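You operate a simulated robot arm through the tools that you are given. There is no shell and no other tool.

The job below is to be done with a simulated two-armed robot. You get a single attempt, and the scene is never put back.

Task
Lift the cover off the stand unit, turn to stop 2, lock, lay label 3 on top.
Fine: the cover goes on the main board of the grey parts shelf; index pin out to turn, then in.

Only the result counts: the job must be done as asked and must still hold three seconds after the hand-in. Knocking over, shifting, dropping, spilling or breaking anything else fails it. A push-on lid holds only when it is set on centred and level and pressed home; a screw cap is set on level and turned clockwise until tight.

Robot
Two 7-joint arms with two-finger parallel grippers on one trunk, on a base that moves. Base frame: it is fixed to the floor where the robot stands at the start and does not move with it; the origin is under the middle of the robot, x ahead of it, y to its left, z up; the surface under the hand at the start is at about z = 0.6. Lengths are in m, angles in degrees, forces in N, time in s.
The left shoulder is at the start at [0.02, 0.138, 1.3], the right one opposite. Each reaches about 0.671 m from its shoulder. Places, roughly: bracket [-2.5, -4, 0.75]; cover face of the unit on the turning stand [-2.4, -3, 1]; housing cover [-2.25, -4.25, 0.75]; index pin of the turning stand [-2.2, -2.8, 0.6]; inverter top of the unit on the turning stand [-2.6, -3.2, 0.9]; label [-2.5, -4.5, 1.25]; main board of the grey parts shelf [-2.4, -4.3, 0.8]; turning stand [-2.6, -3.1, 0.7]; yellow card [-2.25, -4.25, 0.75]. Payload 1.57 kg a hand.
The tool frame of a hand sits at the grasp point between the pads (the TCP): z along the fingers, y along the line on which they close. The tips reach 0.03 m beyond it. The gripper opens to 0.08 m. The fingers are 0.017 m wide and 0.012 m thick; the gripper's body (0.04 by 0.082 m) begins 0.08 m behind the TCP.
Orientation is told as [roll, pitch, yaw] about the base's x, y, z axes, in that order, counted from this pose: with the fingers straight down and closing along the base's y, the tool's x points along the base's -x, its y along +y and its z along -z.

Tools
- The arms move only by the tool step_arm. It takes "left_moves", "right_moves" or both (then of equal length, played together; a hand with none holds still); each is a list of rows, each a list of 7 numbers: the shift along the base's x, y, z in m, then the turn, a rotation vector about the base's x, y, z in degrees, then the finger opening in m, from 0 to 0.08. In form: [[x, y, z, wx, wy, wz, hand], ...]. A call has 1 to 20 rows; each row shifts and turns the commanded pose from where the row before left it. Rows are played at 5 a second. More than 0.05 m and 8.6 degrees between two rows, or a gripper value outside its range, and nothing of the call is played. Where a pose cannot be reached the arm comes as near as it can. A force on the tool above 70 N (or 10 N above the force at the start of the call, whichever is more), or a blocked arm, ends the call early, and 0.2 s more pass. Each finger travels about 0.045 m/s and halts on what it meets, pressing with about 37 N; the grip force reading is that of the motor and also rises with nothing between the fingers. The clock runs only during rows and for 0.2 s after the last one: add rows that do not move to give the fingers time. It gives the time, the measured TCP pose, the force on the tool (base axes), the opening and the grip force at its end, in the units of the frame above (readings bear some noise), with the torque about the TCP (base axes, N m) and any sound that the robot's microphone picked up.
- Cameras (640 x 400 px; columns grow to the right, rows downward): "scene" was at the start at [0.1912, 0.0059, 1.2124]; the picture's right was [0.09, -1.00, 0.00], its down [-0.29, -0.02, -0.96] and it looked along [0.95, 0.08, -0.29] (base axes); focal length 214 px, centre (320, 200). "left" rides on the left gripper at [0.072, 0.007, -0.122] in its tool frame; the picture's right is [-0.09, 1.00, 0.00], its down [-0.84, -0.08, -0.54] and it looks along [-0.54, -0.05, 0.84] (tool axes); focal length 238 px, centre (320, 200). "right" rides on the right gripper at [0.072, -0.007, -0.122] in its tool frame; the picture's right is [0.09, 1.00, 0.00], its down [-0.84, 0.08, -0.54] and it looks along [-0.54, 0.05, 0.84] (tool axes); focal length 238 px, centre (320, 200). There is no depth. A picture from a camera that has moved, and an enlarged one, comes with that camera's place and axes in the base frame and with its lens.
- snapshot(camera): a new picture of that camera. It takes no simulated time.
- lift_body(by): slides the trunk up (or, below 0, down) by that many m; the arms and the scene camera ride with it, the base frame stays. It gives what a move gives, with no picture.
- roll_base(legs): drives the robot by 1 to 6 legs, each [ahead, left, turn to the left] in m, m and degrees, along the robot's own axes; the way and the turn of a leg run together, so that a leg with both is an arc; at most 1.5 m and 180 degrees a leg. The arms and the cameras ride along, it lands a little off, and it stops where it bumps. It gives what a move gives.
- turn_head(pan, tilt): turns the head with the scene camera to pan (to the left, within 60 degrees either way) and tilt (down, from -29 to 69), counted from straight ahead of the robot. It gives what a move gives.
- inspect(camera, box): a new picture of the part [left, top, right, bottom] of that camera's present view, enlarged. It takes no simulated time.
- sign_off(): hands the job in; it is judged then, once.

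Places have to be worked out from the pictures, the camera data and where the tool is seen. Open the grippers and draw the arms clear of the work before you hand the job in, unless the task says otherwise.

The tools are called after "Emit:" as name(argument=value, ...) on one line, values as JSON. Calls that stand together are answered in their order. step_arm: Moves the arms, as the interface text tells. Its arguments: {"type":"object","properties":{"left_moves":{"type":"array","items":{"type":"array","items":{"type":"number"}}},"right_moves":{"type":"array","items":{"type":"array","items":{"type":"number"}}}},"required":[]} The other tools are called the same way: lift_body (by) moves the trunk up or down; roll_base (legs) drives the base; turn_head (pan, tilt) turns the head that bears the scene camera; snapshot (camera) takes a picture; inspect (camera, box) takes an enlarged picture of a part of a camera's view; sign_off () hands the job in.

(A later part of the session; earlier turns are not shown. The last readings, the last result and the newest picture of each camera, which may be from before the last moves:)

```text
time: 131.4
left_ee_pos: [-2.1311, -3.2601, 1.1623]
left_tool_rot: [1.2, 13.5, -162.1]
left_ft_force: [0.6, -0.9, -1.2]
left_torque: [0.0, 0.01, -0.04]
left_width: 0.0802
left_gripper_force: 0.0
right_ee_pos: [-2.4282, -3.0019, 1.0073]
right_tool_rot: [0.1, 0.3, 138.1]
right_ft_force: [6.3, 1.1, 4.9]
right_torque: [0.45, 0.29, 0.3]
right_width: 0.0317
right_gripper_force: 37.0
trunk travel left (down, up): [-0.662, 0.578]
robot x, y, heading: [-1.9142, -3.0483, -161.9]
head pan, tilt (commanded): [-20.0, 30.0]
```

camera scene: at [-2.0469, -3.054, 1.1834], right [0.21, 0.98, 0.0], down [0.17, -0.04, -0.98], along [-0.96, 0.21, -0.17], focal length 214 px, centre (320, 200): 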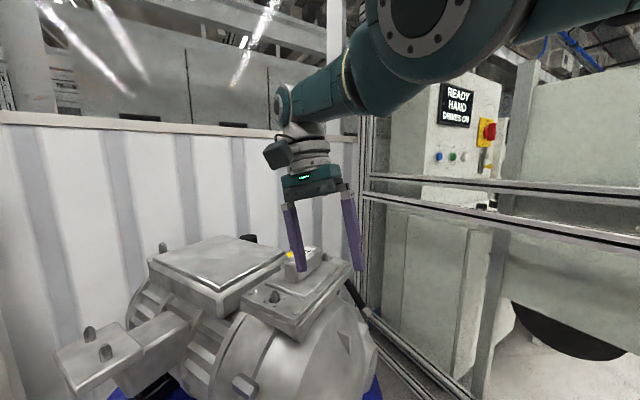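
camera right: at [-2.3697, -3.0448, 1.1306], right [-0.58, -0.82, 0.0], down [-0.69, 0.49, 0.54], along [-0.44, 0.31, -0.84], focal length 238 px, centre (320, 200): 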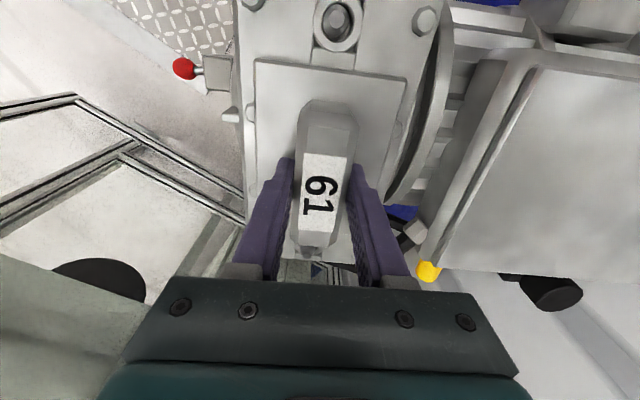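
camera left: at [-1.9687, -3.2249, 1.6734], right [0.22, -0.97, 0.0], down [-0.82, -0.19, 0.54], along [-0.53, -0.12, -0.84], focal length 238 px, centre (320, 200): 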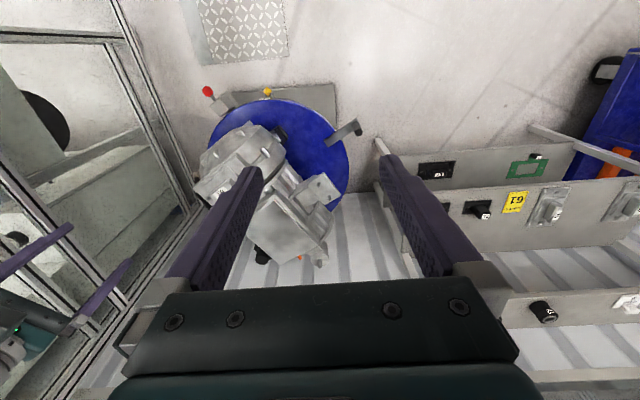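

Torque is now near balance. I lift with the trunk by 2.5 cm and read the forces.

Emit:
step_arm(right_moves=[[0.002, 0.0, 0, 0, 0, 0.5, 0.0], [0, 0, 0, 0, 0, 0, 0.0]])

Emit:
lift_body(by=0.025)

Emit:
snapshot(camera="right")

Emit:
inspect(camera="scene", box=[260, 80, 460, 260])

```text
time: 132.0
left_ee_pos: [-2.1311, -3.2589, 1.1621]
left_tool_rot: [1.3, 13.3, -162.2]
left_ft_force: [-0.1, 0.8, 0.2]
left_torque: [0.02, 0.02, 0.01]
left_width: 0.0799
left_gripper_force: 0.0
right_ee_pos: [-2.4281, -3.0033, 1.0071]
right_tool_rot: [0.0, 0.3, 138.6]
right_ft_force: [4.5, 3.7, 8.4]
right_torque: [-0.06, 0.06, -0.85]
right_width: 0.0319
right_gripper_force: 37.2
right hand out of reach, approached as far as the arm can: row 1
trunk travel left (down, up): [-0.662, 0.578]
robot x, y, heading: [-1.9147, -3.0516, -162.3]
head pan, tilt (commanded): [-20.0, 30.0]
```

```text
time: 132.7
left_ee_pos: [-2.1307, -3.261, 1.1864]
left_tool_rot: [1.3, 13.5, -162.2]
left_ft_force: [0.7, 0.4, -0.1]
left_torque: [0.0, -0.03, -0.01]
left_width: 0.0799
left_gripper_force: 0.2
right_ee_pos: [-2.4272, -3.0036, 1.0314]
right_tool_rot: [-0.1, 0.4, 138.5]
right_ft_force: [0.7, 0.0, -5.0]
right_torque: [0.0, 0.0, -0.03]
right_width: 0.0318
right_gripper_force: 37.0
trunk travel left (down, up): [-0.687, 0.553]
robot x, y, heading: [-1.9152, -3.046, -162.0]
head pan, tilt (commanded): [-20.0, 30.0]
```

```text
taken
camera right: at [-2.3699, -3.0464, 1.1548], right [-0.59, -0.81, 0.0], down [-0.68, 0.5, 0.54], along [-0.43, 0.32, -0.84], focal length 238 px, centre (320, 200)
```

right: 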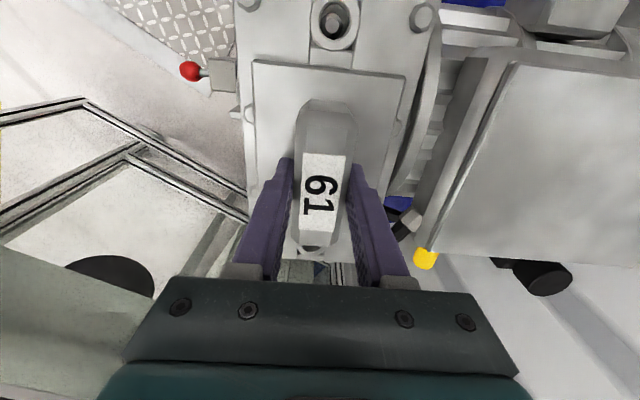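

```text
2.22 times, centred on (360, 170) of scene
camera zoom: at [-2.1013, -3.078, 1.203], right [0.04, 1.0, 0.0], down [0.5, -0.02, -0.87], along [-0.87, 0.03, -0.5], focal length 477 px, centre (231, 267)
```

zoom: 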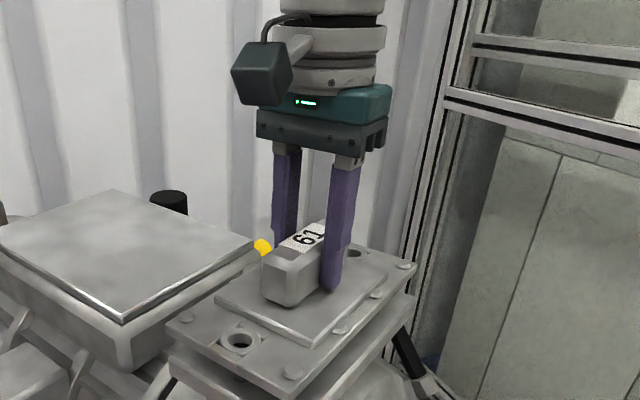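

The cover came off cleanly (≈5 N). I raise the trunk another 0.17 m to clear everything, then back away from the stand.

Emit:
lift_body(by=0.17)

Emit:
roll_base(legs=[[-0.45, 0, 0]])

Emit:
snapshot(camera="right")

Emit:
snapshot(camera="scene")

```text
time: 134.6
left_ee_pos: [-2.1301, -3.2613, 1.3564]
left_tool_rot: [1.3, 13.4, -162.1]
left_ft_force: [-0.4, 0.1, -1.0]
left_torque: [-0.03, 0.0, -0.01]
left_width: 0.0798
left_gripper_force: 0.0
right_ee_pos: [-2.4272, -3.004, 1.2018]
right_tool_rot: [0.1, 0.4, 138.6]
right_ft_force: [0.2, -0.5, -4.6]
right_torque: [-0.05, -0.04, 0.03]
right_width: 0.0318
right_gripper_force: 37.0
trunk travel left (down, up): [-0.857, 0.383]
robot x, y, heading: [-1.9124, -3.0532, -162.2]
head pan, tilt (commanded): [-20.0, 30.0]
```

```text
time: 137.3
left_ee_pos: [-1.7043, -3.1235, 1.357]
left_tool_rot: [1.2, 13.4, -162.1]
left_ft_force: [-0.1, -0.5, 0.2]
left_torque: [0.0, -0.01, 0.01]
left_width: 0.08
left_gripper_force: 0.1
right_ee_pos: [-2.0005, -2.8657, 1.2023]
right_tool_rot: [0.0, 0.3, 138.5]
right_ft_force: [-0.4, -0.1, -5.6]
right_torque: [-0.01, 0.01, 0.01]
right_width: 0.0316
right_gripper_force: 37.7
trunk travel left (down, up): [-0.857, 0.383]
robot x, y, heading: [-1.4871, -2.9088, -162.3]
head pan, tilt (commanded): [-20.0, 30.0]
```

```text
taken
camera right: at [-1.9437, -2.9085, 1.3251], right [-0.59, -0.81, 0.0], down [-0.68, 0.5, 0.54], along [-0.43, 0.32, -0.84], focal length 238 px, centre (320, 200)
```

right: 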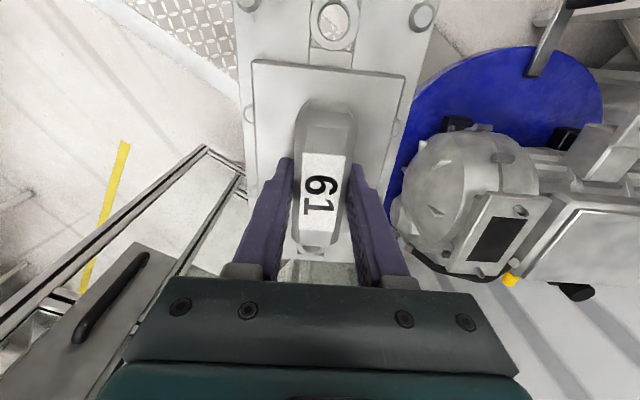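

```text
taken
camera scene: at [-1.6749, -2.9404, 1.373], right [0.04, 1.0, 0.0], down [0.5, -0.02, -0.87], along [-0.87, 0.03, -0.5], focal length 214 px, centre (320, 200)
```

scene: 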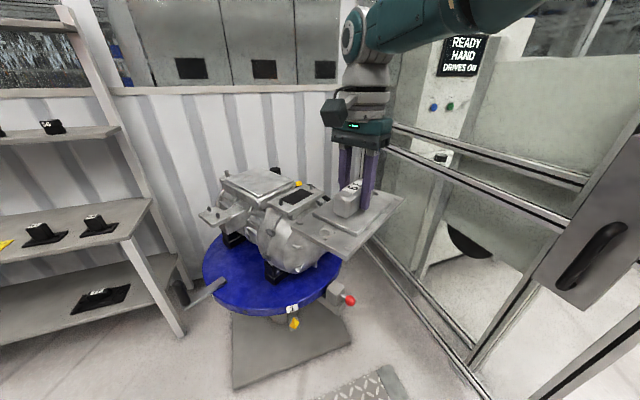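

The cover is securely held and clear. I slide left 1.40 m to stand in front of the gap between covers 52 and 75.

Emit:
roll_base(legs=[[0, 1.4, 0]])

Emit:
step_arm(right_moves=[[0, 0, 0, 0, 0, 8.4, 0], [0.005, 0, -0.01, 0, 0, 8.4, 0], [0.01, 0, -0.02, 0, 0, 8.4, 0], [0.01, 0, -0.02, 0, 0, 8.4, 0], [0.01, 0, -0.02, 0, 0, 8.4, 0], [0.01, 0, -0.02, 0, 0, 8.4, 0], [0, 0, 0, 0, 0, 8.4, 0], [0, 0, 0, 0, 0, 0, 0]])

Emit:
turn_head(pan=0, tilt=30)

Emit:
snapshot(camera="scene")

Emit:
snapshot(camera="right")

```text
time: 144.3
left_ee_pos: [-1.2699, -4.4511, 1.3571]
left_tool_rot: [1.3, 13.4, -161.8]
left_ft_force: [-0.1, 0.1, 0.2]
left_torque: [-0.02, -0.01, 0.02]
left_width: 0.0798
left_gripper_force: 0.0
right_ee_pos: [-1.5688, -4.1955, 1.2017]
right_tool_rot: [0.1, 0.3, 138.9]
right_ft_force: [-0.1, 0.0, -4.3]
right_torque: [0.02, 0.01, 0.0]
right_width: 0.0318
right_gripper_force: 37.1
trunk travel left (down, up): [-0.857, 0.383]
robot x, y, heading: [-1.0556, -4.2369, -161.7]
head pan, tilt (commanded): [-20.0, 30.0]
```

```text
time: 146.1
left_ee_pos: [-1.2695, -4.4514, 1.3565]
left_tool_rot: [1.4, 13.4, -161.8]
left_ft_force: [-0.1, -0.1, 0.0]
left_torque: [-0.03, 0.02, 0.01]
left_width: 0.0799
left_gripper_force: 0.1
right_ee_pos: [-1.5382, -4.2035, 1.1069]
right_tool_rot: [0.0, 0.5, -162.1]
right_ft_force: [0.0, -0.4, -4.9]
right_torque: [-0.01, -0.03, -0.01]
right_width: 0.0318
right_gripper_force: 36.9
right hand out of reach, approached as far as the arm can: row 3, 4, 5
trunk travel left (down, up): [-0.857, 0.383]
robot x, y, heading: [-1.0552, -4.2378, -161.7]
head pan, tilt (commanded): [-20.0, 30.0]
```

```text
time: 146.9
left_ee_pos: [-1.2696, -4.4529, 1.3563]
left_tool_rot: [1.3, 13.4, -161.8]
left_ft_force: [-0.2, 0.4, 0.3]
left_torque: [0.0, -0.03, -0.02]
left_width: 0.0799
left_gripper_force: 0.2
right_ee_pos: [-1.5383, -4.2018, 1.1069]
right_tool_rot: [-0.1, 0.6, -162.1]
right_ft_force: [0.8, -0.2, -4.6]
right_torque: [-0.01, -0.01, 0.03]
right_width: 0.0319
right_gripper_force: 36.8
trunk travel left (down, up): [-0.857, 0.383]
robot x, y, heading: [-1.0548, -4.2368, -161.9]
head pan, tilt (commanded): [0.0, 30.0]
```

```text
taken
camera scene: at [-1.2372, -4.2994, 1.373], right [-0.31, 0.95, 0.0], down [0.48, 0.16, -0.87], along [-0.82, -0.27, -0.5], focal length 214 px, centre (320, 200)
```

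scene: 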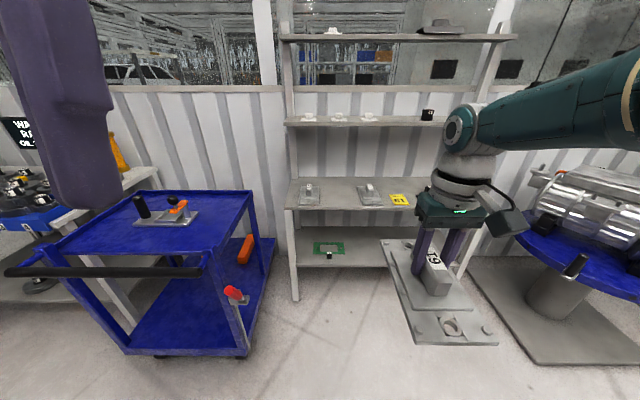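

```text
taken
camera right: at [-1.4736, -4.1745, 1.2304], right [0.39, -0.92, 0.0], down [-0.78, -0.33, 0.54], along [-0.49, -0.21, -0.84], focal length 238 px, centre (320, 200)
```

right: 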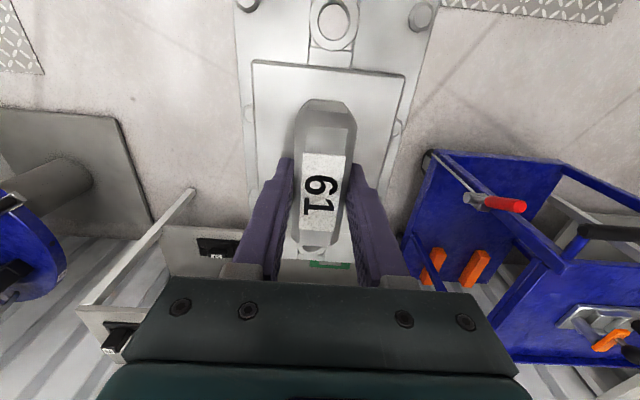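

The hand now points along the robot's heading with the cover's long side pointing at the shelf. I enlarge the shelf region to measure the gap from here.

Emit:
inspect(camera="scene", box=[280, 165, 420, 225])

```text
4.57 times, centred on (350, 195) of scene
camera zoom: at [-1.2372, -4.2994, 1.373], right [-0.31, 0.95, 0.0], down [0.48, 0.16, -0.87], along [-0.82, -0.27, -0.5], focal length 980 px, centre (183, 223)
```

zoom: 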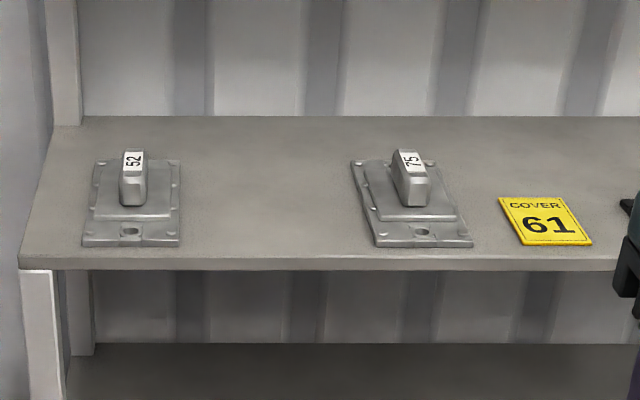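

The gap spans V −3.706…−3.483 (0.22 m), so the cover's centre goes at V≈−3.595, F≈3.56. I shift the hand 8 cm left relative to the robot and lower the trunk 0.16 m.

Emit:
step_arm(right_moves=[[0.0082, -0.025, 0, 0, 0, 0, 0], [0.0082, -0.025, 0, 0, 0, 0, 0], [0.0082, -0.025, 0, 0, 0, 0, 0], [0, 0, 0, 0, 0, 0, 0]])

Emit:
lift_body(by=-0.16)

```text
time: 147.9
left_ee_pos: [-1.2696, -4.4511, 1.3568]
left_tool_rot: [1.4, 13.4, -161.7]
left_ft_force: [-0.8, 0.0, 0.1]
left_torque: [0.02, -0.02, -0.03]
left_width: 0.0803
left_gripper_force: 0.0
right_ee_pos: [-1.5079, -4.2728, 1.1091]
right_tool_rot: [-0.1, 0.4, -162.2]
right_ft_force: [0.3, -0.1, -4.5]
right_torque: [-0.01, 0.03, 0.0]
right_width: 0.0318
right_gripper_force: 37.5
right hand out of reach, approached as far as the arm can: row 3
trunk travel left (down, up): [-0.857, 0.383]
robot x, y, heading: [-1.0565, -4.2367, -161.8]
head pan, tilt (commanded): [0.0, 30.0]
```

```text
time: 149.8
left_ee_pos: [-1.2703, -4.4502, 1.196]
left_tool_rot: [1.3, 13.4, -161.8]
left_ft_force: [-0.5, 0.1, -0.1]
left_torque: [0.02, 0.04, -0.01]
left_width: 0.0796
left_gripper_force: 0.0
right_ee_pos: [-1.5091, -4.2733, 0.9495]
right_tool_rot: [-0.1, 0.5, -162.2]
right_ft_force: [-0.4, 0.0, -4.6]
right_torque: [-0.01, -0.01, 0.01]
right_width: 0.0319
right_gripper_force: 37.0
trunk travel left (down, up): [-0.697, 0.543]
robot x, y, heading: [-1.056, -4.2406, -161.8]
head pan, tilt (commanded): [0.0, 30.0]
```

The hand is at V≈−3.593, right in line with the gap. I drive forward 0.5 m and check alignment.

Emit:
roll_base(legs=[[0.5, 0, 0]])

Emit:
snapshot(camera="scene")

Emit:
snapshot(camera="right")

```text
time: 152.7
left_ee_pos: [-1.7465, -4.6069, 1.1966]
left_tool_rot: [1.3, 13.4, -162.0]
left_ft_force: [0.2, 0.5, 0.0]
left_torque: [0.01, 0.02, 0.0]
left_width: 0.0802
left_gripper_force: 0.0
right_ee_pos: [-1.9854, -4.4313, 0.9495]
right_tool_rot: [-0.1, 0.4, -162.3]
right_ft_force: [0.3, -0.3, -4.1]
right_torque: [0.03, 0.0, 0.02]
right_width: 0.0318
right_gripper_force: 37.2
trunk travel left (down, up): [-0.697, 0.543]
robot x, y, heading: [-1.5338, -4.3913, -161.8]
head pan, tilt (commanded): [0.0, 30.0]
```

```text
taken
camera scene: at [-1.7147, -4.4567, 1.213], right [-0.31, 0.95, 0.0], down [0.48, 0.16, -0.87], along [-0.82, -0.27, -0.5], focal length 214 px, centre (320, 200)
```

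scene: 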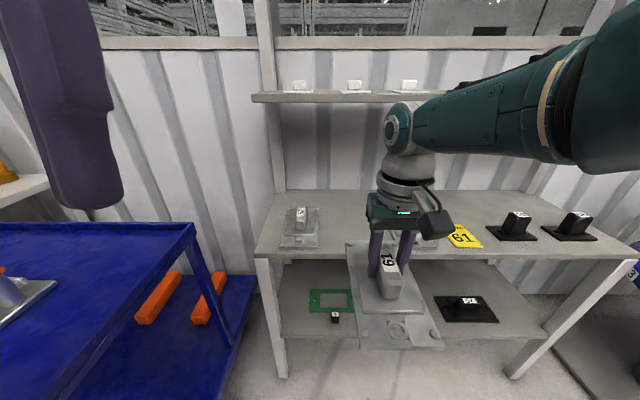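

```text
taken
camera right: at [-1.9206, -4.4028, 1.0729], right [0.39, -0.92, 0.0], down [-0.78, -0.33, 0.54], along [-0.49, -0.21, -0.84], focal length 238 px, centre (320, 200)
```

right: 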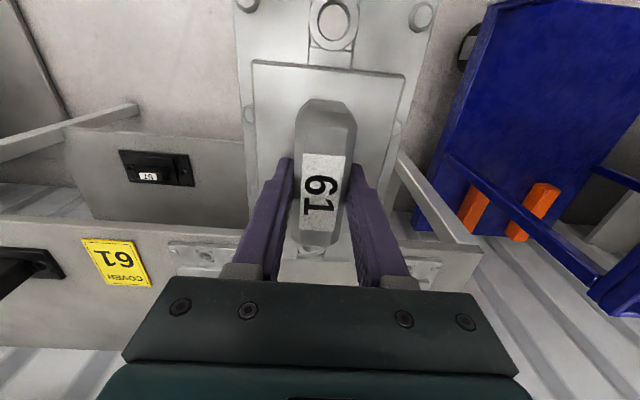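

Alignment holds (V≈−3.595). I drive another 0.2 m forward with the plate about 10 cm above the board.

Emit:
roll_base(legs=[[0.2, 0, 0]])

Emit:
snapshot(camera="scene")

Emit:
snapshot(camera="right")

```text
time: 154.3
left_ee_pos: [-1.9378, -4.671, 1.1961]
left_tool_rot: [1.2, 13.4, -161.9]
left_ft_force: [0.8, -0.6, -0.5]
left_torque: [0.04, -0.03, -0.01]
left_width: 0.0798
left_gripper_force: 0.1
right_ee_pos: [-2.1756, -4.492, 0.9492]
right_tool_rot: [-0.1, 0.6, -162.3]
right_ft_force: [0.6, 0.8, -5.0]
right_torque: [0.0, 0.03, -0.02]
right_width: 0.0316
right_gripper_force: 37.5
trunk travel left (down, up): [-0.697, 0.543]
robot x, y, heading: [-1.7218, -4.4565, -161.5]
head pan, tilt (commanded): [0.0, 30.0]
```

```text
taken
camera scene: at [-1.9042, -4.5191, 1.213], right [-0.31, 0.95, 0.0], down [0.48, 0.16, -0.87], along [-0.82, -0.27, -0.5], focal length 214 px, centre (320, 200)
```

scene: 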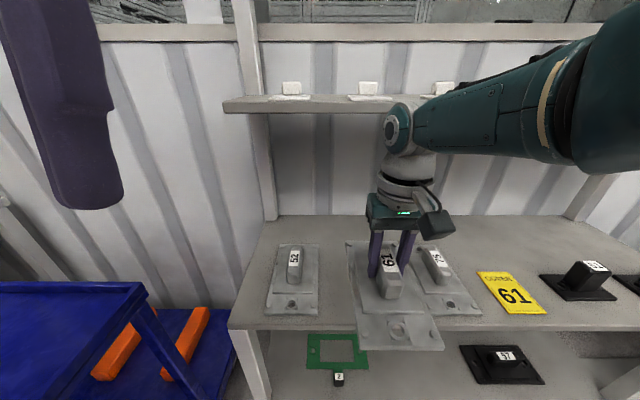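

```text
taken
camera right: at [-2.1099, -4.465, 1.0728], right [0.39, -0.92, 0.0], down [-0.78, -0.33, 0.54], along [-0.49, -0.21, -0.84], focal length 238 px, centre (320, 200)
```

right: 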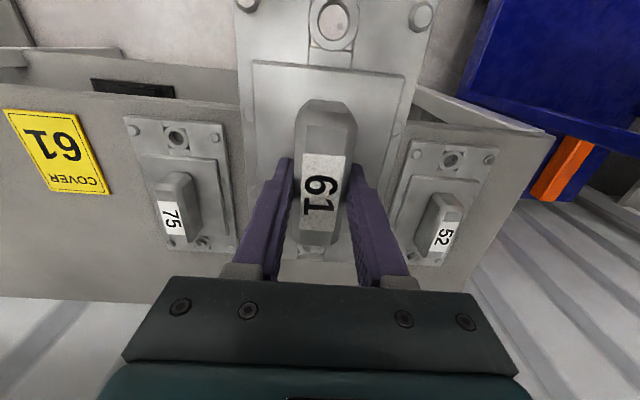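

Covers 75 and 52 have inner edges at V≈−3.485 and −3.700; the hand is centred at −3.594. I go 9.5 cm further so the cover's centre is at F≈3.56.

Emit:
roll_base(legs=[[0.095, 0, 0]])

Emit:
snapshot(camera="right")

Emit:
snapshot(camera="scene")

```text
time: 155.4
left_ee_pos: [-2.0273, -4.6999, 1.1955]
left_tool_rot: [1.4, 13.4, -161.9]
left_ft_force: [0.2, 0.6, 0.0]
left_torque: [0.02, -0.02, 0.01]
left_width: 0.0799
left_gripper_force: 0.0
right_ee_pos: [-2.2649, -4.5205, 0.9479]
right_tool_rot: [0.0, 0.5, -162.2]
right_ft_force: [0.0, 0.5, -4.3]
right_torque: [-0.01, 0.04, 0.0]
right_width: 0.0318
right_gripper_force: 37.2
trunk travel left (down, up): [-0.697, 0.543]
robot x, y, heading: [-1.8107, -4.4865, -162.1]
head pan, tilt (commanded): [0.0, 30.0]
```

```text
taken
camera right: at [-2.1994, -4.4943, 1.0726], right [0.39, -0.92, 0.0], down [-0.78, -0.33, 0.53], along [-0.49, -0.21, -0.84], focal length 238 px, centre (320, 200)
```

right: 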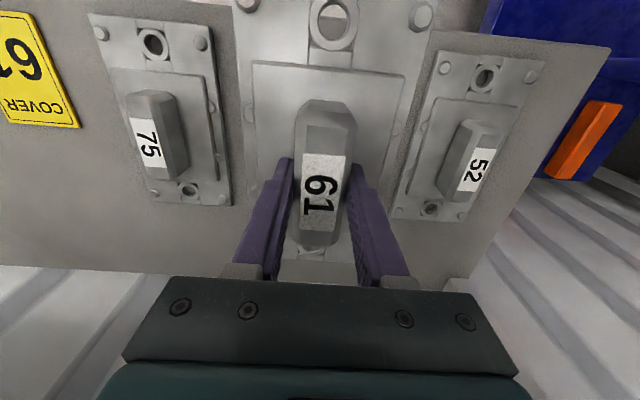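

```text
taken
camera scene: at [-1.9938, -4.5485, 1.213], right [-0.31, 0.95, 0.0], down [0.48, 0.16, -0.87], along [-0.82, -0.27, -0.5], focal length 214 px, centre (320, 200)
```

scene: 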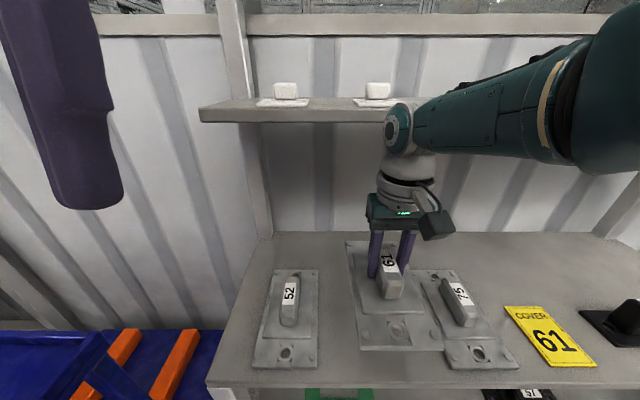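

Centred in the gap at F≈3.557, V≈−3.593. I lower with the trunk 7.5 cm, leaving ~3 cm, then look.

Emit:
lift_body(by=-0.075)

Emit:
inspect(camera="scene", box=[220, 200, 540, 400])

```text
time: 156.6
left_ee_pos: [-2.0256, -4.6999, 1.1214]
left_tool_rot: [1.3, 13.3, -161.9]
left_ft_force: [0.2, -0.6, -0.6]
left_torque: [0.0, -0.01, 0.04]
left_width: 0.08
left_gripper_force: 0.1
right_ee_pos: [-2.2644, -4.5216, 0.8739]
right_tool_rot: [0.0, 0.5, -162.2]
right_ft_force: [0.4, -0.2, -4.6]
right_torque: [-0.01, -0.03, 0.0]
right_width: 0.0318
right_gripper_force: 37.0
trunk travel left (down, up): [-0.622, 0.618]
robot x, y, heading: [-1.8134, -4.4889, -162.0]
head pan, tilt (commanded): [0.0, 30.0]
```

```text
2.00 times, centred on (380, 300) of scene
camera zoom: at [-1.9938, -4.5485, 1.138], right [-0.31, 0.95, 0.0], down [0.48, 0.16, -0.87], along [-0.82, -0.27, -0.5], focal length 429 px, centre (200, 0)
```

zoom: 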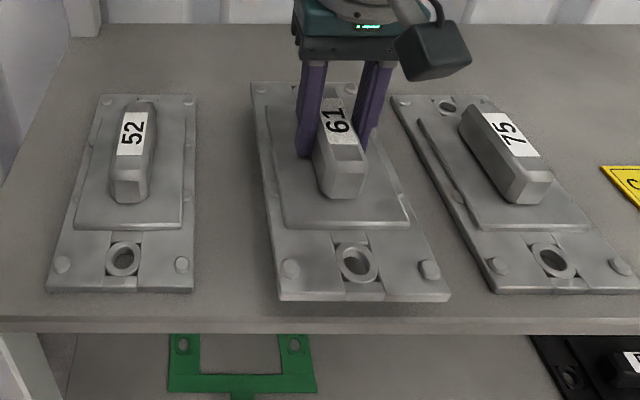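

It sits well between its neighbours. I lower in small trunk steps, watching the vertical force for contact.

Emit:
lift_body(by=-0.018)

```text
time: 157.2
left_ee_pos: [-2.026, -4.7004, 1.1042]
left_tool_rot: [1.3, 13.4, -161.8]
left_ft_force: [-0.1, -0.5, 0.3]
left_torque: [-0.01, -0.02, 0.03]
left_width: 0.0799
left_gripper_force: 0.1
right_ee_pos: [-2.2647, -4.522, 0.8551]
right_tool_rot: [0.0, 0.5, -162.3]
right_ft_force: [-0.3, -0.2, -4.9]
right_torque: [0.04, 0.04, 0.0]
right_width: 0.0318
right_gripper_force: 36.6
trunk travel left (down, up): [-0.604, 0.636]
robot x, y, heading: [-1.811, -4.4887, -161.9]
head pan, tilt (commanded): [0.0, 30.0]
```

No contact yet (still −4.9 N); I lower 6 mm more.

Emit:
lift_body(by=-0.006)

```text
time: 157.8
left_ee_pos: [-2.0263, -4.6994, 1.0986]
left_tool_rot: [1.3, 13.4, -161.8]
left_ft_force: [-0.1, 0.4, 0.2]
left_torque: [0.0, -0.01, 0.0]
left_width: 0.0799
left_gripper_force: 0.1
right_ee_pos: [-2.2645, -4.5221, 0.8508]
right_tool_rot: [0.1, 0.5, -162.4]
right_ft_force: [0.1, 0.0, -4.3]
right_torque: [0.02, 0.01, 0.01]
right_width: 0.0319
right_gripper_force: 37.0
trunk travel left (down, up): [-0.598, 0.642]
robot x, y, heading: [-1.8106, -4.4877, -161.6]
head pan, tilt (commanded): [0.0, 30.0]
```

Still hanging free; another 5 mm down.

Emit:
lift_body(by=-0.005)

Emit:
inspect(camera="scene", box=[240, 240, 480, 380])

```text
time: 158.3
left_ee_pos: [-2.0256, -4.6993, 1.0925]
left_tool_rot: [1.4, 13.4, -161.9]
left_ft_force: [0.0, -1.2, 0.9]
left_torque: [0.01, 0.03, 0.01]
left_width: 0.0799
left_gripper_force: 0.1
right_ee_pos: [-2.2643, -4.521, 0.8447]
right_tool_rot: [0.0, 0.5, -162.3]
right_ft_force: [-0.4, -1.0, -5.6]
right_torque: [0.06, 0.04, 0.02]
right_width: 0.0317
right_gripper_force: 36.8
trunk travel left (down, up): [-0.593, 0.647]
robot x, y, heading: [-1.8185, -4.4873, -161.8]
head pan, tilt (commanded): [0.0, 30.0]
```

```text
2.67 times, centred on (360, 310) of scene
camera zoom: at [-1.9938, -4.5485, 1.109], right [-0.31, 0.95, 0.0], down [0.48, 0.16, -0.87], along [-0.82, -0.27, -0.5], focal length 572 px, centre (213, -93)
```

zoom: 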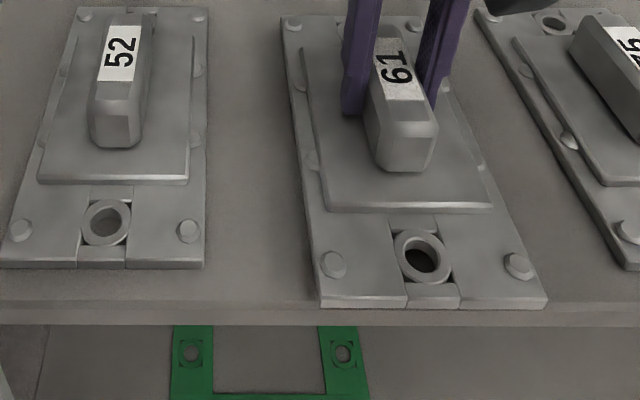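

By perspective the plate still hangs about 1 cm over the board. I keep lowering in 5 mm steps.

Emit:
lift_body(by=-0.005)

```text
time: 158.8
left_ee_pos: [-2.0257, -4.7002, 1.0879]
left_tool_rot: [1.4, 13.4, -161.9]
left_ft_force: [0.2, 0.8, 0.1]
left_torque: [-0.01, 0.02, -0.02]
left_width: 0.0798
left_gripper_force: 0.0
right_ee_pos: [-2.2645, -4.5219, 0.84]
right_tool_rot: [0.0, 0.5, -162.2]
right_ft_force: [0.2, 0.0, -4.6]
right_torque: [-0.02, 0.02, 0.01]
right_width: 0.0318
right_gripper_force: 37.0
trunk travel left (down, up): [-0.588, 0.652]
robot x, y, heading: [-1.8113, -4.4837, -162.0]
head pan, tilt (commanded): [0.0, 30.0]
```

Still free; 4 mm more.

Emit:
lift_body(by=-0.004)

```text
time: 159.4
left_ee_pos: [-2.0254, -4.6986, 1.0827]
left_tool_rot: [1.3, 13.4, -161.9]
left_ft_force: [0.3, -0.1, -0.2]
left_torque: [0.0, -0.02, 0.0]
left_width: 0.0801
left_gripper_force: 0.0
right_ee_pos: [-2.2652, -4.5213, 0.835]
right_tool_rot: [0.0, 0.5, -162.3]
right_ft_force: [-0.3, 0.1, -4.7]
right_torque: [0.02, 0.03, 0.02]
right_width: 0.0319
right_gripper_force: 37.3
trunk travel left (down, up): [-0.584, 0.656]
robot x, y, heading: [-1.8141, -4.4882, -161.8]
head pan, tilt (commanded): [0.0, 30.0]
```

Still free; I continue with 4 mm steps.

Emit:
lift_body(by=-0.004)

Emit:
inspect(camera="scene", box=[240, 260, 480, 400])

```text
time: 159.9
left_ee_pos: [-2.0253, -4.7005, 1.0804]
left_tool_rot: [1.4, 13.4, -161.9]
left_ft_force: [0.4, 0.7, -0.6]
left_torque: [0.0, -0.02, -0.01]
left_width: 0.08
left_gripper_force: 0.1
right_ee_pos: [-2.2653, -4.5214, 0.8323]
right_tool_rot: [0.0, 0.6, -162.4]
right_ft_force: [0.6, 1.7, -1.2]
right_torque: [-0.18, 0.23, 0.03]
right_width: 0.0316
right_gripper_force: 37.5
trunk travel left (down, up): [-0.58, 0.66]
robot x, y, heading: [-1.8113, -4.4865, -161.8]
head pan, tilt (commanded): [0.0, 30.0]
```

```text
2.67 times, centred on (360, 330) of scene
camera zoom: at [-1.9939, -4.5485, 1.0961], right [-0.31, 0.95, 0.0], down [0.48, 0.16, -0.87], along [-0.82, -0.27, -0.5], focal length 572 px, centre (213, -147)
```

zoom: 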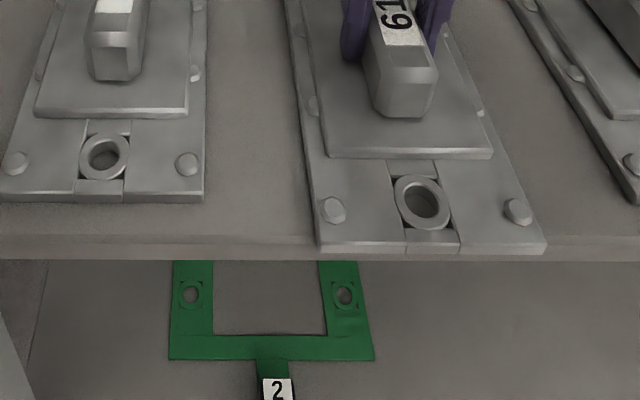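

Contact has begun (−1.2 N), but the plate overhangs the board's front edge by about 6 mm. I lift 1 cm, move the base 2.5 cm forward, and set down again.

Emit:
lift_body(by=0.012)

Emit:
roll_base(legs=[[0.025, 0, 0]])

Emit:
inspect(camera="scene", box=[220, 200, 540, 400])

```text
time: 160.5
left_ee_pos: [-2.0257, -4.6992, 1.0915]
left_tool_rot: [1.3, 13.4, -161.9]
left_ft_force: [0.1, -0.2, 0.5]
left_torque: [-0.03, 0.01, 0.03]
left_width: 0.08
left_gripper_force: 0.0
right_ee_pos: [-2.2649, -4.5219, 0.8429]
right_tool_rot: [-0.1, 0.5, -162.3]
right_ft_force: [-0.6, -0.1, -4.5]
right_torque: [0.04, 0.02, 0.01]
right_width: 0.0316
right_gripper_force: 36.8
trunk travel left (down, up): [-0.592, 0.648]
robot x, y, heading: [-1.8106, -4.4876, -161.8]
head pan, tilt (commanded): [0.0, 30.0]
```

```text
time: 161.3
left_ee_pos: [-2.0508, -4.7076, 1.0911]
left_tool_rot: [1.4, 13.4, -162.0]
left_ft_force: [0.8, 0.3, 0.3]
left_torque: [0.0, 0.01, -0.02]
left_width: 0.0801
left_gripper_force: 0.2
right_ee_pos: [-2.2891, -4.5294, 0.8438]
right_tool_rot: [0.0, 0.5, -162.3]
right_ft_force: [0.1, 0.1, -4.6]
right_torque: [0.02, 0.02, -0.03]
right_width: 0.0318
right_gripper_force: 36.8
trunk travel left (down, up): [-0.592, 0.648]
robot x, y, heading: [-1.8358, -4.4945, -161.8]
head pan, tilt (commanded): [0.0, 30.0]
```

```text
2.00 times, centred on (380, 300) of scene
camera zoom: at [-2.0177, -4.5564, 1.1081], right [-0.31, 0.95, 0.0], down [0.48, 0.16, -0.87], along [-0.82, -0.27, -0.5], focal length 429 px, centre (200, 0)
```

zoom: 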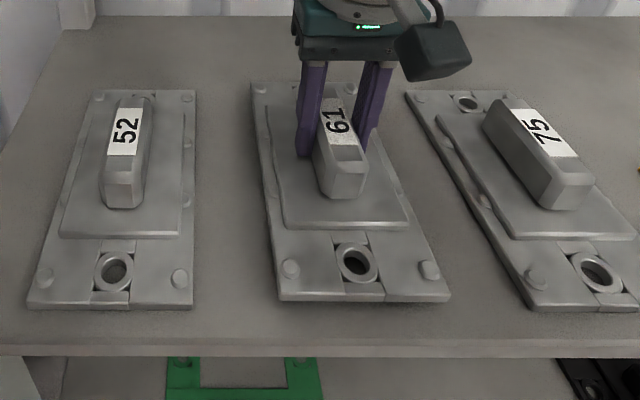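

Now the plate's front edge is clearly inside the board, in line with its neighbours. I lower back 1.2 cm to contact.

Emit:
lift_body(by=-0.012)

```text
time: 161.9
left_ee_pos: [-2.0504, -4.7075, 1.0806]
left_tool_rot: [1.3, 13.5, -161.9]
left_ft_force: [-0.2, -0.6, -0.5]
left_torque: [-0.03, 0.01, -0.01]
left_width: 0.0801
left_gripper_force: 0.0
right_ee_pos: [-2.2886, -4.5291, 0.8319]
right_tool_rot: [0.1, 0.5, -162.3]
right_ft_force: [1.2, 0.6, 1.6]
right_torque: [-0.22, 0.01, 0.0]
right_width: 0.0318
right_gripper_force: 36.9
trunk travel left (down, up): [-0.58, 0.66]
robot x, y, heading: [-1.8345, -4.4966, -161.6]
head pan, tilt (commanded): [0.0, 30.0]
```

The board now carries the cover (+1.6 N). I open the right gripper gently.

Emit:
step_arm(right_moves=[[0, 0, 0, 0, 0, 0, 0.04], [0, 0, 0, 0, 0, 0, 0.05], [0, 0, 0, 0, 0, 0, 0.07], [0, 0, 0, 0, 0, 0, 0.07], [0, 0, 0, 0, 0, 0, 0.07]])

Emit:
snapshot(camera="right")

Emit:
inspect(camera="scene", box=[220, 200, 540, 400])

```text
time: 163.1
left_ee_pos: [-2.051, -4.7064, 1.0794]
left_tool_rot: [1.3, 13.4, -161.9]
left_ft_force: [0.0, 0.1, -0.7]
left_torque: [0.03, 0.02, 0.01]
left_width: 0.0802
left_gripper_force: 0.0
right_ee_pos: [-2.2891, -4.5293, 0.8315]
right_tool_rot: [0.1, 0.5, -162.3]
right_ft_force: [-0.3, -0.7, 0.1]
right_torque: [0.03, -0.03, -0.02]
right_width: 0.0703
right_gripper_force: 0.1
trunk travel left (down, up): [-0.58, 0.66]
robot x, y, heading: [-1.8373, -4.4953, -161.8]
head pan, tilt (commanded): [0.0, 30.0]
```

```text
taken
camera right: at [-2.2234, -4.5022, 0.9557], right [0.39, -0.92, 0.0], down [-0.78, -0.33, 0.53], along [-0.49, -0.21, -0.84], focal length 238 px, centre (320, 200)
```

right: 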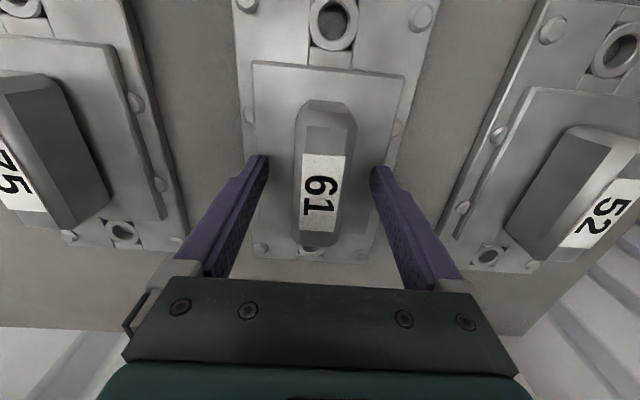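

```text
2.00 times, centred on (380, 300) of scene
camera zoom: at [-2.0179, -4.5563, 1.0961], right [-0.31, 0.95, 0.0], down [0.47, 0.16, -0.87], along [-0.82, -0.27, -0.5], focal length 429 px, centre (200, 0)
```

zoom: 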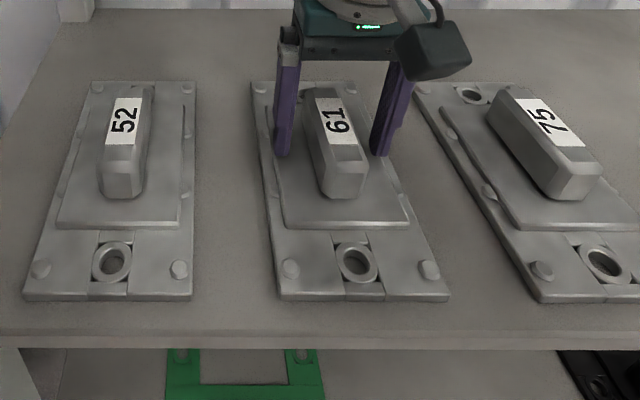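

Cover 61 lies flat and fully on the main board. I raise 2.5 cm, then back straight out along the block so the hand stays clear of the upper board.

Emit:
lift_body(by=0.03)

Emit:
roll_base(legs=[[-0.12, 0, 0]])

Emit:
snapshot(camera="scene")

```text
time: 163.8
left_ee_pos: [-2.0506, -4.707, 1.1095]
left_tool_rot: [1.2, 13.5, -161.9]
left_ft_force: [-0.4, -0.6, -0.2]
left_torque: [-0.03, 0.03, 0.0]
left_width: 0.0799
left_gripper_force: 0.0
right_ee_pos: [-2.2879, -4.5285, 0.8619]
right_tool_rot: [0.0, 0.5, -162.3]
right_ft_force: [-1.0, -0.1, 0.1]
right_torque: [-0.02, -0.01, -0.01]
right_width: 0.0699
right_gripper_force: 0.1
trunk travel left (down, up): [-0.61, 0.63]
robot x, y, heading: [-1.8385, -4.4967, -161.8]
head pan, tilt (commanded): [0.0, 30.0]
```

```text
time: 165.1
left_ee_pos: [-1.9368, -4.6709, 1.1094]
left_tool_rot: [1.3, 13.4, -161.9]
left_ft_force: [0.4, -0.6, 0.3]
left_torque: [-0.02, 0.01, 0.0]
left_width: 0.0801
left_gripper_force: 0.0
right_ee_pos: [-2.1753, -4.492, 0.8627]
right_tool_rot: [0.0, 0.5, -162.3]
right_ft_force: [0.2, -0.2, -0.1]
right_torque: [0.02, -0.04, -0.01]
right_width: 0.0698
right_gripper_force: 0.1
trunk travel left (down, up): [-0.61, 0.63]
robot x, y, heading: [-1.7229, -4.4616, -161.5]
head pan, tilt (commanded): [0.0, 30.0]
```

```text
taken
camera scene: at [-1.904, -4.5188, 1.1261], right [-0.31, 0.95, 0.0], down [0.48, 0.16, -0.87], along [-0.82, -0.27, -0.5], focal length 214 px, centre (320, 200)
```

scene: 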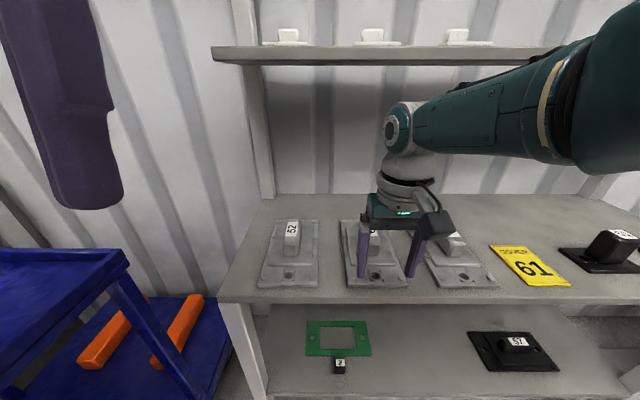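

The cover is done. I back off, then slide right to the stand again, keeping distance for an inspection of the rim plates.

Emit:
roll_base(legs=[[-0.6, 0, 0], [0, -1.3, 0]])

Emit:
turn_head(pan=0, tilt=35)

Emit:
snapshot(camera="scene")

```text
time: 174.6
left_ee_pos: [-1.7774, -3.2616, 1.1102]
left_tool_rot: [1.3, 13.4, -161.5]
left_ft_force: [-0.3, 0.6, 0.1]
left_torque: [0.01, -0.02, 0.0]
left_width: 0.08
left_gripper_force: 0.1
right_ee_pos: [-2.0168, -3.0853, 0.8619]
right_tool_rot: [-0.1, 0.5, -161.9]
right_ft_force: [0.3, 0.1, -0.9]
right_torque: [0.0, 0.0, 0.02]
right_width: 0.07
right_gripper_force: 0.1
trunk travel left (down, up): [-0.61, 0.63]
robot x, y, heading: [-1.5647, -3.0483, -161.3]
head pan, tilt (commanded): [0.0, 30.0]
```

```text
time: 175.2
left_ee_pos: [-1.777, -3.2626, 1.1099]
left_tool_rot: [1.2, 13.4, -161.5]
left_ft_force: [0.6, 0.1, 0.5]
left_torque: [0.02, 0.0, 0.02]
left_width: 0.08
left_gripper_force: 0.1
right_ee_pos: [-2.0185, -3.0858, 0.8625]
right_tool_rot: [0.0, 0.4, -161.9]
right_ft_force: [-0.7, -0.3, 0.5]
right_torque: [-0.04, 0.03, 0.01]
right_width: 0.0701
right_gripper_force: 0.1
trunk travel left (down, up): [-0.61, 0.63]
robot x, y, heading: [-1.562, -3.047, -161.3]
head pan, tilt (commanded): [0.0, 35.0]
```

```text
taken
camera scene: at [-1.7439, -3.11, 1.1183], right [-0.32, 0.95, 0.0], down [0.54, 0.18, -0.82], along [-0.78, -0.26, -0.57], focal length 214 px, centre (320, 200)
```

scene: 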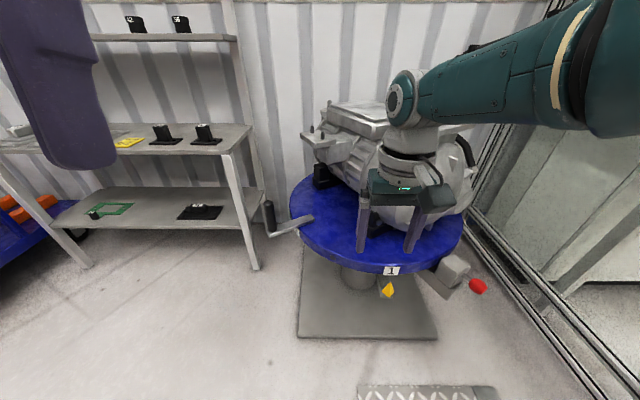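

I zoom in on the disc's left rim near the handle to read the plate there, and on the pin side.

Emit:
inspect(camera="scene", box=[250, 190, 350, 260])

Emit:
inspect(camera="scene", box=[360, 230, 500, 310])

Emit:
inspect(camera="left", box=[0, 0, 640, 400])

Emit:
inspect(camera="right", box=[0, 0, 640, 400])

```text
5.71 times, centred on (300, 225) of scene
camera zoom: at [-1.7439, -3.11, 1.1183], right [-0.32, 0.95, 0.0], down [0.54, 0.18, -0.82], along [-0.78, -0.26, -0.57], focal length 1226 px, centre (434, 57)
```

zoom: 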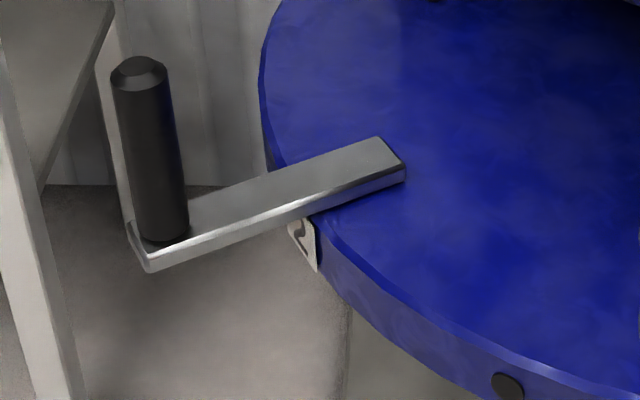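

```text
4.57 times, centred on (430, 270) of scene
camera zoom: at [-1.7439, -3.11, 1.1183], right [-0.32, 0.95, 0.0], down [0.54, 0.18, -0.82], along [-0.78, -0.26, -0.57], focal length 980 px, centre (-183, -120)
```

zoom: 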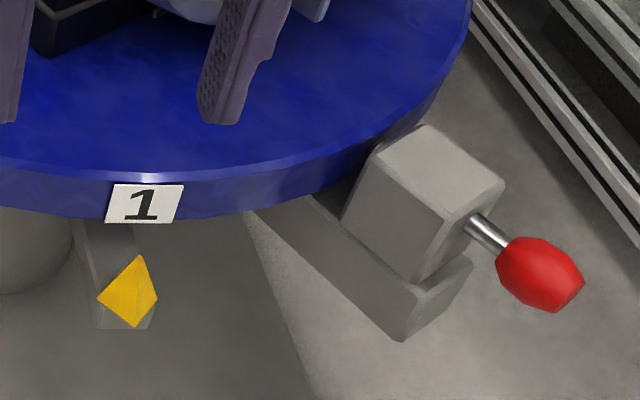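

```text
1.00 times, centred on (320, 200) of left (not enlarged: the box is as wide or as high as the picture)
camera zoom: at [-1.7369, -3.2527, 1.2457], right [0.23, -0.97, 0.0], down [-0.92, -0.21, 0.33], along [-0.32, -0.08, -0.94], focal length 238 px, centre (320, 200)
```

zoom: 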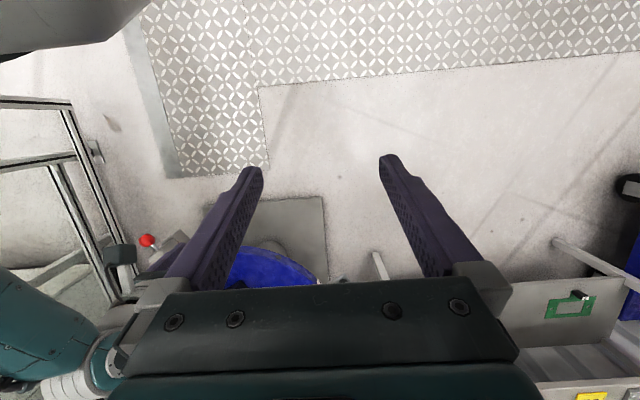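

```text
1.00 times, centred on (320, 200) of right (not enlarged: the box is as wide or as high as the picture)
camera zoom: at [-1.9521, -3.0579, 0.9858], right [0.4, -0.92, 0.0], down [-0.78, -0.33, 0.54], along [-0.49, -0.21, -0.84], focal length 238 px, centre (320, 200)
```

zoom: 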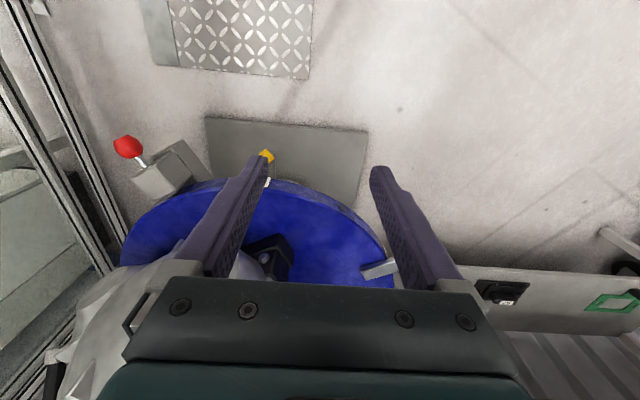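

The plate below the handle rod shows part of a digit; I zoom in strongly.

Emit:
inspect(camera="scene", box=[290, 220, 306, 236])

Emit:
inspect(camera="scene", box=[280, 215, 320, 245])

```text
16.00 times, centred on (298, 228) of scene
camera zoom: at [-1.7439, -3.11, 1.1183], right [-0.32, 0.95, 0.0], down [0.54, 0.18, -0.82], along [-0.78, -0.26, -0.57], focal length 3432 px, centre (672, -248)
```

zoom: 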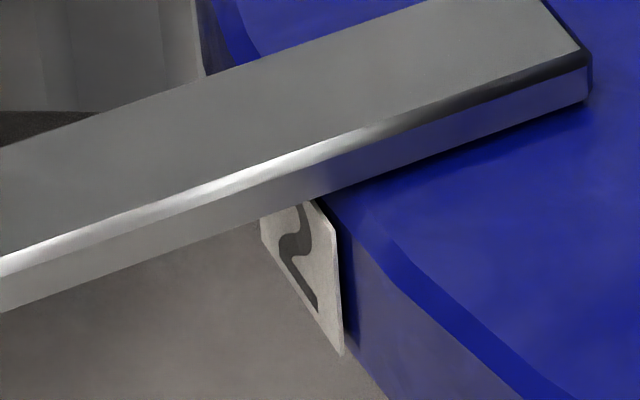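

```text
13.33 times, centred on (300, 230) of scene
camera zoom: at [-1.7439, -3.11, 1.1183], right [-0.32, 0.95, 0.0], down [0.54, 0.18, -0.82], along [-0.78, -0.26, -0.57], focal length 2860 px, centre (587, -200)
```

zoom: 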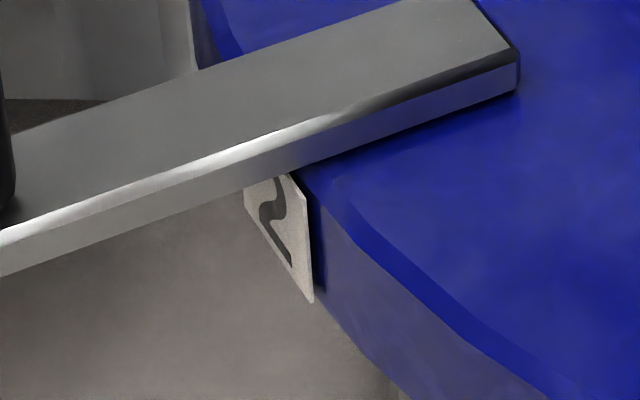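

The plate under the handle is stop 2 (60° clockwise of stop 1), so the disc must turn 60° counter-clockwise about (-2.54,-3.144), handle going from −42° to +18°. The pin knob is at about (-2.231,-2.797,0.563). I first reposition the right hand for the knob: yaw +30°, to the right.

Emit:
step_arm(right_moves=[[0.008, 0.045, 0, 0, 0, 6, 0.08], [0.008, 0.045, 0, 0, 0, 6, 0.08], [0.008, 0.045, 0, 0, 0, 6, 0.08], [0.008, 0.045, 0, 0, 0, 6, 0.08], [0.008, 0.045, 0, 0, 0, 6, 0.08], [0, 0, 0, 0, 0, 0, 0.08]])

```text
time: 176.6
left_ee_pos: [-1.7771, -3.2623, 1.1093]
left_tool_rot: [1.3, 13.4, -161.6]
left_ft_force: [-1.2, -0.2, -0.6]
left_torque: [0.01, 0.01, -0.03]
left_width: 0.08
left_gripper_force: 0.0
right_ee_pos: [-2.0607, -2.8854, 0.8246]
right_tool_rot: [0.0, 0.5, -131.9]
right_ft_force: [0.4, 0.1, 0.3]
right_torque: [0.01, 0.0, -0.01]
right_width: 0.08
right_gripper_force: 0.0
right hand out of reach, approached as far as the arm can: row 1, 2, 3, 4, 5
trunk travel left (down, up): [-0.61, 0.63]
robot x, y, heading: [-1.5631, -3.0471, -161.6]
head pan, tilt (commanded): [0.0, 35.0]
```

The right arm resists being close while so far below the shoulder. I raise the hand relative to the shoulder toward its natural posture before lowering the trunk.

Emit:
step_arm(right_moves=[[0.01, 0.003, 0.04, 0, 0, 0, 0.08], [0.01, 0.003, 0.04, 0, 0, 0, 0.08], [0.01, 0.003, 0.04, 0, 0, 0, 0.08], [0.01, 0.003, 0.04, 0, 0, 0, 0.08], [0.01, 0.003, 0.04, 0, 0, 0, 0.08], [0, 0, 0, 0, 0, 0, 0.08]])

```text
time: 178.0
left_ee_pos: [-1.7767, -3.262, 1.1088]
left_tool_rot: [1.3, 13.3, -161.5]
left_ft_force: [-0.7, 1.0, 0.3]
left_torque: [0.02, 0.03, -0.01]
left_width: 0.0798
left_gripper_force: 0.0
right_ee_pos: [-2.1038, -2.875, 1.0024]
right_tool_rot: [0.1, 0.6, -131.9]
right_ft_force: [-0.9, 1.3, 0.7]
right_torque: [-0.02, -0.02, -0.01]
right_width: 0.08
right_gripper_force: 0.0
right hand out of reach, approached as far as the arm can: row 1, 2, 3, 4, 5
trunk travel left (down, up): [-0.61, 0.63]
robot x, y, heading: [-1.5663, -3.0482, -161.5]
head pan, tilt (commanded): [0.0, 35.0]
```

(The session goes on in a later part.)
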